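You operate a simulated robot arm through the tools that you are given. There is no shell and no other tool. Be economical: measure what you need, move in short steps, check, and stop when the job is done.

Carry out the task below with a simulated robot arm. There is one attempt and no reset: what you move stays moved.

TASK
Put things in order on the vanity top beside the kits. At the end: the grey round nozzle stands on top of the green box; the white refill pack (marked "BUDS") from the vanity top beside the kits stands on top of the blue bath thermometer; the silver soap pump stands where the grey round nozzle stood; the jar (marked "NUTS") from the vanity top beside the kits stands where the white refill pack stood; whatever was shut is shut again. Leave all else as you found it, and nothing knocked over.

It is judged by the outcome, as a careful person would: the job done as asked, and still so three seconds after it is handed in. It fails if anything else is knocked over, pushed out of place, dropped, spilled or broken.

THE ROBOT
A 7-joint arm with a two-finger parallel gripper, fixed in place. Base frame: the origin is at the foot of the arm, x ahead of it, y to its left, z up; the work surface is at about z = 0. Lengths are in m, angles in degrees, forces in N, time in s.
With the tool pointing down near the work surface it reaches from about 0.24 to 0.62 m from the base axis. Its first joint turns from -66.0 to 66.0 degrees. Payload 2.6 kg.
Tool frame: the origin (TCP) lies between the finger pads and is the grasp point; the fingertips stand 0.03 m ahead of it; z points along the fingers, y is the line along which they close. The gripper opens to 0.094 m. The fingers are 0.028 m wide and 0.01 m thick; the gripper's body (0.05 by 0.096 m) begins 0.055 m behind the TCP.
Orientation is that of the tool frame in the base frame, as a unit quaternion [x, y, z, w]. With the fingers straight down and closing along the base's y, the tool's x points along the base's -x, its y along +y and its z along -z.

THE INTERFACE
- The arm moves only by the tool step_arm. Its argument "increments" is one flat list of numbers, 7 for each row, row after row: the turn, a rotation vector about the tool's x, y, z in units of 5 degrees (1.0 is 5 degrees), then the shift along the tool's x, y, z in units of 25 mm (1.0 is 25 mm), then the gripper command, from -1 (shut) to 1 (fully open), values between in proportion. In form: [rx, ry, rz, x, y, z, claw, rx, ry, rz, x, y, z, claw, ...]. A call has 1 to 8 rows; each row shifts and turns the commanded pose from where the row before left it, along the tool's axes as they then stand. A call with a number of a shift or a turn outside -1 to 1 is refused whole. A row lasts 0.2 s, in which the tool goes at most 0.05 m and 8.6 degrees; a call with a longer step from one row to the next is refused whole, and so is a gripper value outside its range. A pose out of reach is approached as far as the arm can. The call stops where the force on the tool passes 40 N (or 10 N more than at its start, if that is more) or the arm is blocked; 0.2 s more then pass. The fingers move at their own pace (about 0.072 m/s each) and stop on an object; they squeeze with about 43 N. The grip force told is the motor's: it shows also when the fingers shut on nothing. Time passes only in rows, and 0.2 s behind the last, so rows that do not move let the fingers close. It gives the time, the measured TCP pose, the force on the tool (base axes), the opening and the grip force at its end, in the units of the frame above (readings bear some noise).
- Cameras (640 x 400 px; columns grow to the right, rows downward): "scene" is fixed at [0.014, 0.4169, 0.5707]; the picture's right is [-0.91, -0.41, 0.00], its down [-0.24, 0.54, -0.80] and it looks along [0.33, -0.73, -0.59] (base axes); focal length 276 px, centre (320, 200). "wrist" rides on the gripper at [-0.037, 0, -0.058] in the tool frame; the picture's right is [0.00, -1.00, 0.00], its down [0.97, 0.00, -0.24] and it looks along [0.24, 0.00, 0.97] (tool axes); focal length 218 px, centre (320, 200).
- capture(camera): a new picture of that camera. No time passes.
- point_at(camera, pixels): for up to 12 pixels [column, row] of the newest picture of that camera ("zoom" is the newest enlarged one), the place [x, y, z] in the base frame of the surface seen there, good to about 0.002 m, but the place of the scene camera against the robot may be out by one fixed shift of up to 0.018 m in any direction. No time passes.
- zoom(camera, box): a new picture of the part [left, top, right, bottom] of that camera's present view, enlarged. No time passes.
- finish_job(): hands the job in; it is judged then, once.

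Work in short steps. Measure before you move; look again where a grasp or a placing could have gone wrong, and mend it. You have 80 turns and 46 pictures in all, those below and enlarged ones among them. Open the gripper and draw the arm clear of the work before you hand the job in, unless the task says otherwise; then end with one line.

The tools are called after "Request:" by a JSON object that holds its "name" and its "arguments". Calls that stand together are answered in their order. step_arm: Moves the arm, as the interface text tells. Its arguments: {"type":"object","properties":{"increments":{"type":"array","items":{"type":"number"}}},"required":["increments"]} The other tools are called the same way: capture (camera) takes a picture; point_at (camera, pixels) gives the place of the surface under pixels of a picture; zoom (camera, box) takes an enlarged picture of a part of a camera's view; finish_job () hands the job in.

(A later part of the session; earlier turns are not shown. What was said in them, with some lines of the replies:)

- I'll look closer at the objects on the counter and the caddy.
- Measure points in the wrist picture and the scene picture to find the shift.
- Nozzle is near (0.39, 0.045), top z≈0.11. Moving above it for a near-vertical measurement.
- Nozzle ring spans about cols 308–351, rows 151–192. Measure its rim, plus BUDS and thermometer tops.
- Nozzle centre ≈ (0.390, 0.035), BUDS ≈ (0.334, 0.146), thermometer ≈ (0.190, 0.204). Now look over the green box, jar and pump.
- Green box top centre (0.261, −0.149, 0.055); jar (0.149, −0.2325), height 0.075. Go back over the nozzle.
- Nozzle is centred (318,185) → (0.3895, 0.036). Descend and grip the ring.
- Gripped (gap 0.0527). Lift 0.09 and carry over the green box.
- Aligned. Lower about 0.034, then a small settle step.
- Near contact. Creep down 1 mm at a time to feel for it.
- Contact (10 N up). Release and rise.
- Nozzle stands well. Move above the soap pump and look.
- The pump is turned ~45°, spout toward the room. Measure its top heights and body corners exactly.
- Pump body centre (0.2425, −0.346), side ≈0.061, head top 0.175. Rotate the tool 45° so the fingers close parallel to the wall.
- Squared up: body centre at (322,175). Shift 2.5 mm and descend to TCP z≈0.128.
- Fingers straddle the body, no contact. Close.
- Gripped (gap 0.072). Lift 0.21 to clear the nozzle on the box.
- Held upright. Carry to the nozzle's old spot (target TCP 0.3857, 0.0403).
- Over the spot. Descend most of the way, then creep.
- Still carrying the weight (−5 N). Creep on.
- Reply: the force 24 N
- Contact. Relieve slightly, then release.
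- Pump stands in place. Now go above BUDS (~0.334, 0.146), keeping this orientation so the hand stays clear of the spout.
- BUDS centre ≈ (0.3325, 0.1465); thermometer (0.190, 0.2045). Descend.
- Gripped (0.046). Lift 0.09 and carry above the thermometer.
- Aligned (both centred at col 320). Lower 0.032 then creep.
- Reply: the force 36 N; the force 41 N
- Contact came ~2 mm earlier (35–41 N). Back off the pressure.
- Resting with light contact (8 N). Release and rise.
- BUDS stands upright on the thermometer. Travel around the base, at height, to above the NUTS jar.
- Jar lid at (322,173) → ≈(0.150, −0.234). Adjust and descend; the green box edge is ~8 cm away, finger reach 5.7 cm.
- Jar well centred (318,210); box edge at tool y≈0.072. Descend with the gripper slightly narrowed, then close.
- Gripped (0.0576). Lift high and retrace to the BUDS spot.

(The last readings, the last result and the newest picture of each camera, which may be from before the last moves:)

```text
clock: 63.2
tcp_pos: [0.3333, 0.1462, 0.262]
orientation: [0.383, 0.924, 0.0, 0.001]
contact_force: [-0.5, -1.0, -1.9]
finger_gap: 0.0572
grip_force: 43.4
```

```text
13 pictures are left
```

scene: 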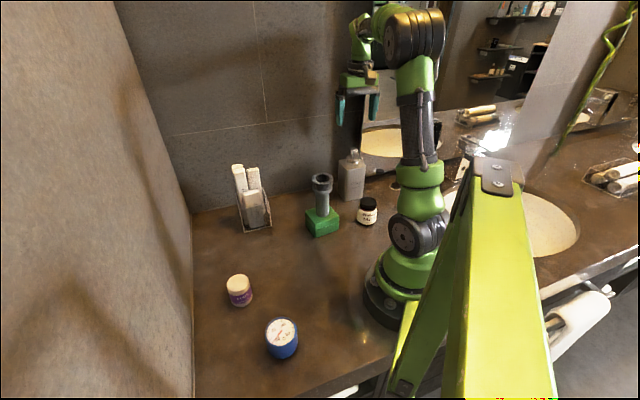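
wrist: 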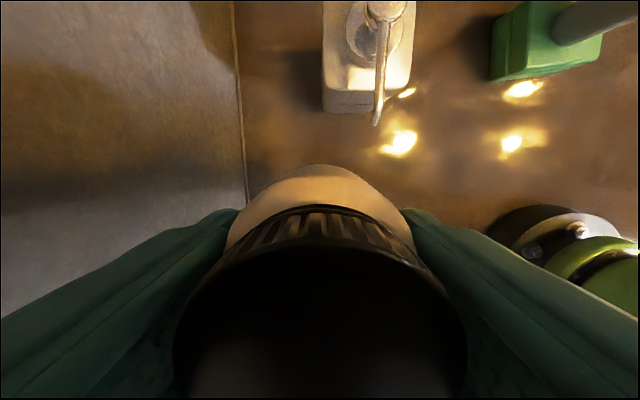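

At (0.333, 0.146). Descend.

Request:
{"name": "step_arm", "arguments": {"increments": [0, 0, 0, 0, 0, 1, -1, 0, 0, 0, 0, 0, 1, -1, 0, 0, 0, 0, 0, 1, -1, 0, 0, 0, 0, 0, 1, -1, 0, 0, 0, 0, 0, 1, -1, 0, 0, 0, 0, 0, 1, -1, 0, 0, 0, 0, 0, 1, -1, 0, 0, 0, 0, 0, 1, -1]}}

Request:
{"name": "step_arm", "arguments": {"increments": [0, 0, 0, 0, 0, 0.3, -1, 0, 0, 0, 0, 0, 0.2, -1, 0, 0, 0, 0, 0, 0.06, -1, 0, 0, 0, 0, 0, 0, -1]}}

```text
clock: 65.0
tcp_pos: [0.3335, 0.1442, 0.0596]
orientation: [0.383, 0.924, 0.001, 0.0]
contact_force: [-0.2, -0.5, -1.4]
finger_gap: 0.0572
grip_force: 42.6
```

```text
clock: 66.0
tcp_pos: [0.3335, 0.1455, 0.0454]
orientation: [0.382, 0.924, 0.0, 0.0]
contact_force: [0.7, 0.1, -1.4]
finger_gap: 0.0569
grip_force: 42.8
```

Request:
{"name": "step_arm", "arguments": {"increments": [0, 0, 0, 0, 0, 0.04, -1, 0, 0, 0, 0, 0, 0.02, -1, 0, 0, 0, 0, 0, 0, -1]}}

```text
clock: 66.8
tcp_pos: [0.3338, 0.1446, 0.045]
orientation: [0.382, 0.924, 0.001, 0.0]
contact_force: [-3.0, 0.0, 5.5]
finger_gap: 0.057
grip_force: 42.9
```

Contact with the counter. Release, rise, and look.

Request:
{"name": "step_arm", "arguments": {"increments": [0, 0, 0, 0, 0, 0, 0.3, 0, 0, 0, 0, 0, 0, 1, 0, 0, 0, 0, 0, 0, 1, 0, 0, 0, 0, 0, 0, 1]}}

Request:
{"name": "step_arm", "arguments": {"increments": [0, 0, 0, 0, 0, -0.5, 1, 0, 0, 0, 0, 0, -1, 1, 0, 0, 0, 0, 0, -1, 1, 0, 0, 0, 0, 0, -1, 1, 0, 0, 0, 0, 0, -1, 1, 0, 0, 0, 0, 0, -1, 1, 0, 0, 0, 0, 0, -1, 1, 0, 0, 0, 0, 0, -1, 1]}}

Request:
{"name": "step_arm", "arguments": {"increments": [0, 0, 0, 0, 0, -1, 1, 0, 0, 0, 0, 0, -1, 1, 0, 0, 0, 0, -0.9, -0.4, 1, 0, 0, 0, 0, -0.9, 0, 1, 0, 0, 0, 0, -0.9, 0, 1, 0, 0, 0, 0, -0.9, 0, 1]}}

Request:
{"name": "capture", "arguments": {"camera": "scene"}}

Request:
{"name": "zoom", "arguments": {"camera": "scene", "box": [190, 140, 390, 370]}}

Request:
{"name": "capture", "arguments": {"camera": "wrist"}}

```text
clock: 67.8
tcp_pos: [0.3336, 0.1449, 0.0449]
orientation: [0.382, 0.924, 0.0, 0.0]
contact_force: [0.7, 0.1, -0.4]
finger_gap: 0.0939
grip_force: 0.0
```

```text
clock: 69.6
tcp_pos: [0.3317, 0.1447, 0.2337]
orientation: [0.384, 0.924, 0.0, 0.0]
contact_force: [-0.8, -0.8, 0.6]
finger_gap: 0.094
grip_force: 0.3
```

```text
clock: 71.0
tcp_pos: [0.2704, 0.0808, 0.2911]
orientation: [0.383, 0.924, 0.0, 0.001]
contact_force: [-0.1, 0.1, -0.4]
finger_gap: 0.094
grip_force: 0.2
```

```text
12 pictures are left
```

scene: 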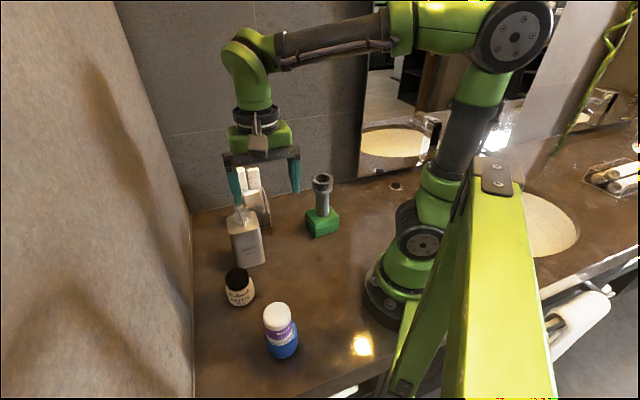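

```text
1.74 times, centred on (290, 255) of scene
```

zoom: 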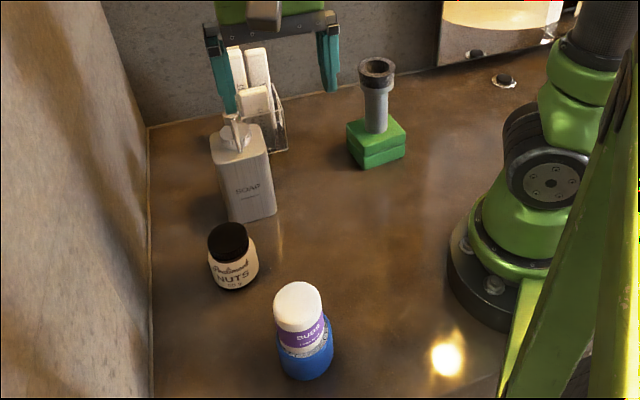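

```text
10 pictures are left
```

wrist: 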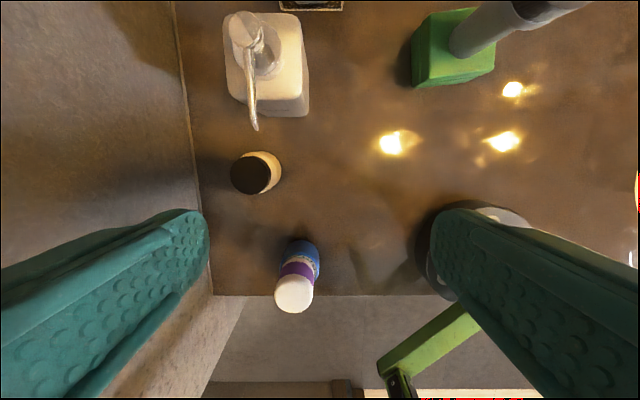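

All four objects stand upright in their places, the gripper is open and clear, and nothing else has moved. I'm handing in.

Request:
{"name": "finish_job", "arguments": {}}

```text
The job is handed in.
```

The job is handed in: the nozzle is on the green box, BUDS on the blue thermometer, the soap pump on the nozzle's old spot and the NUTS jar on BUDS' old spot. Nothing else moved or fell, and nothing needed opening or shutting.
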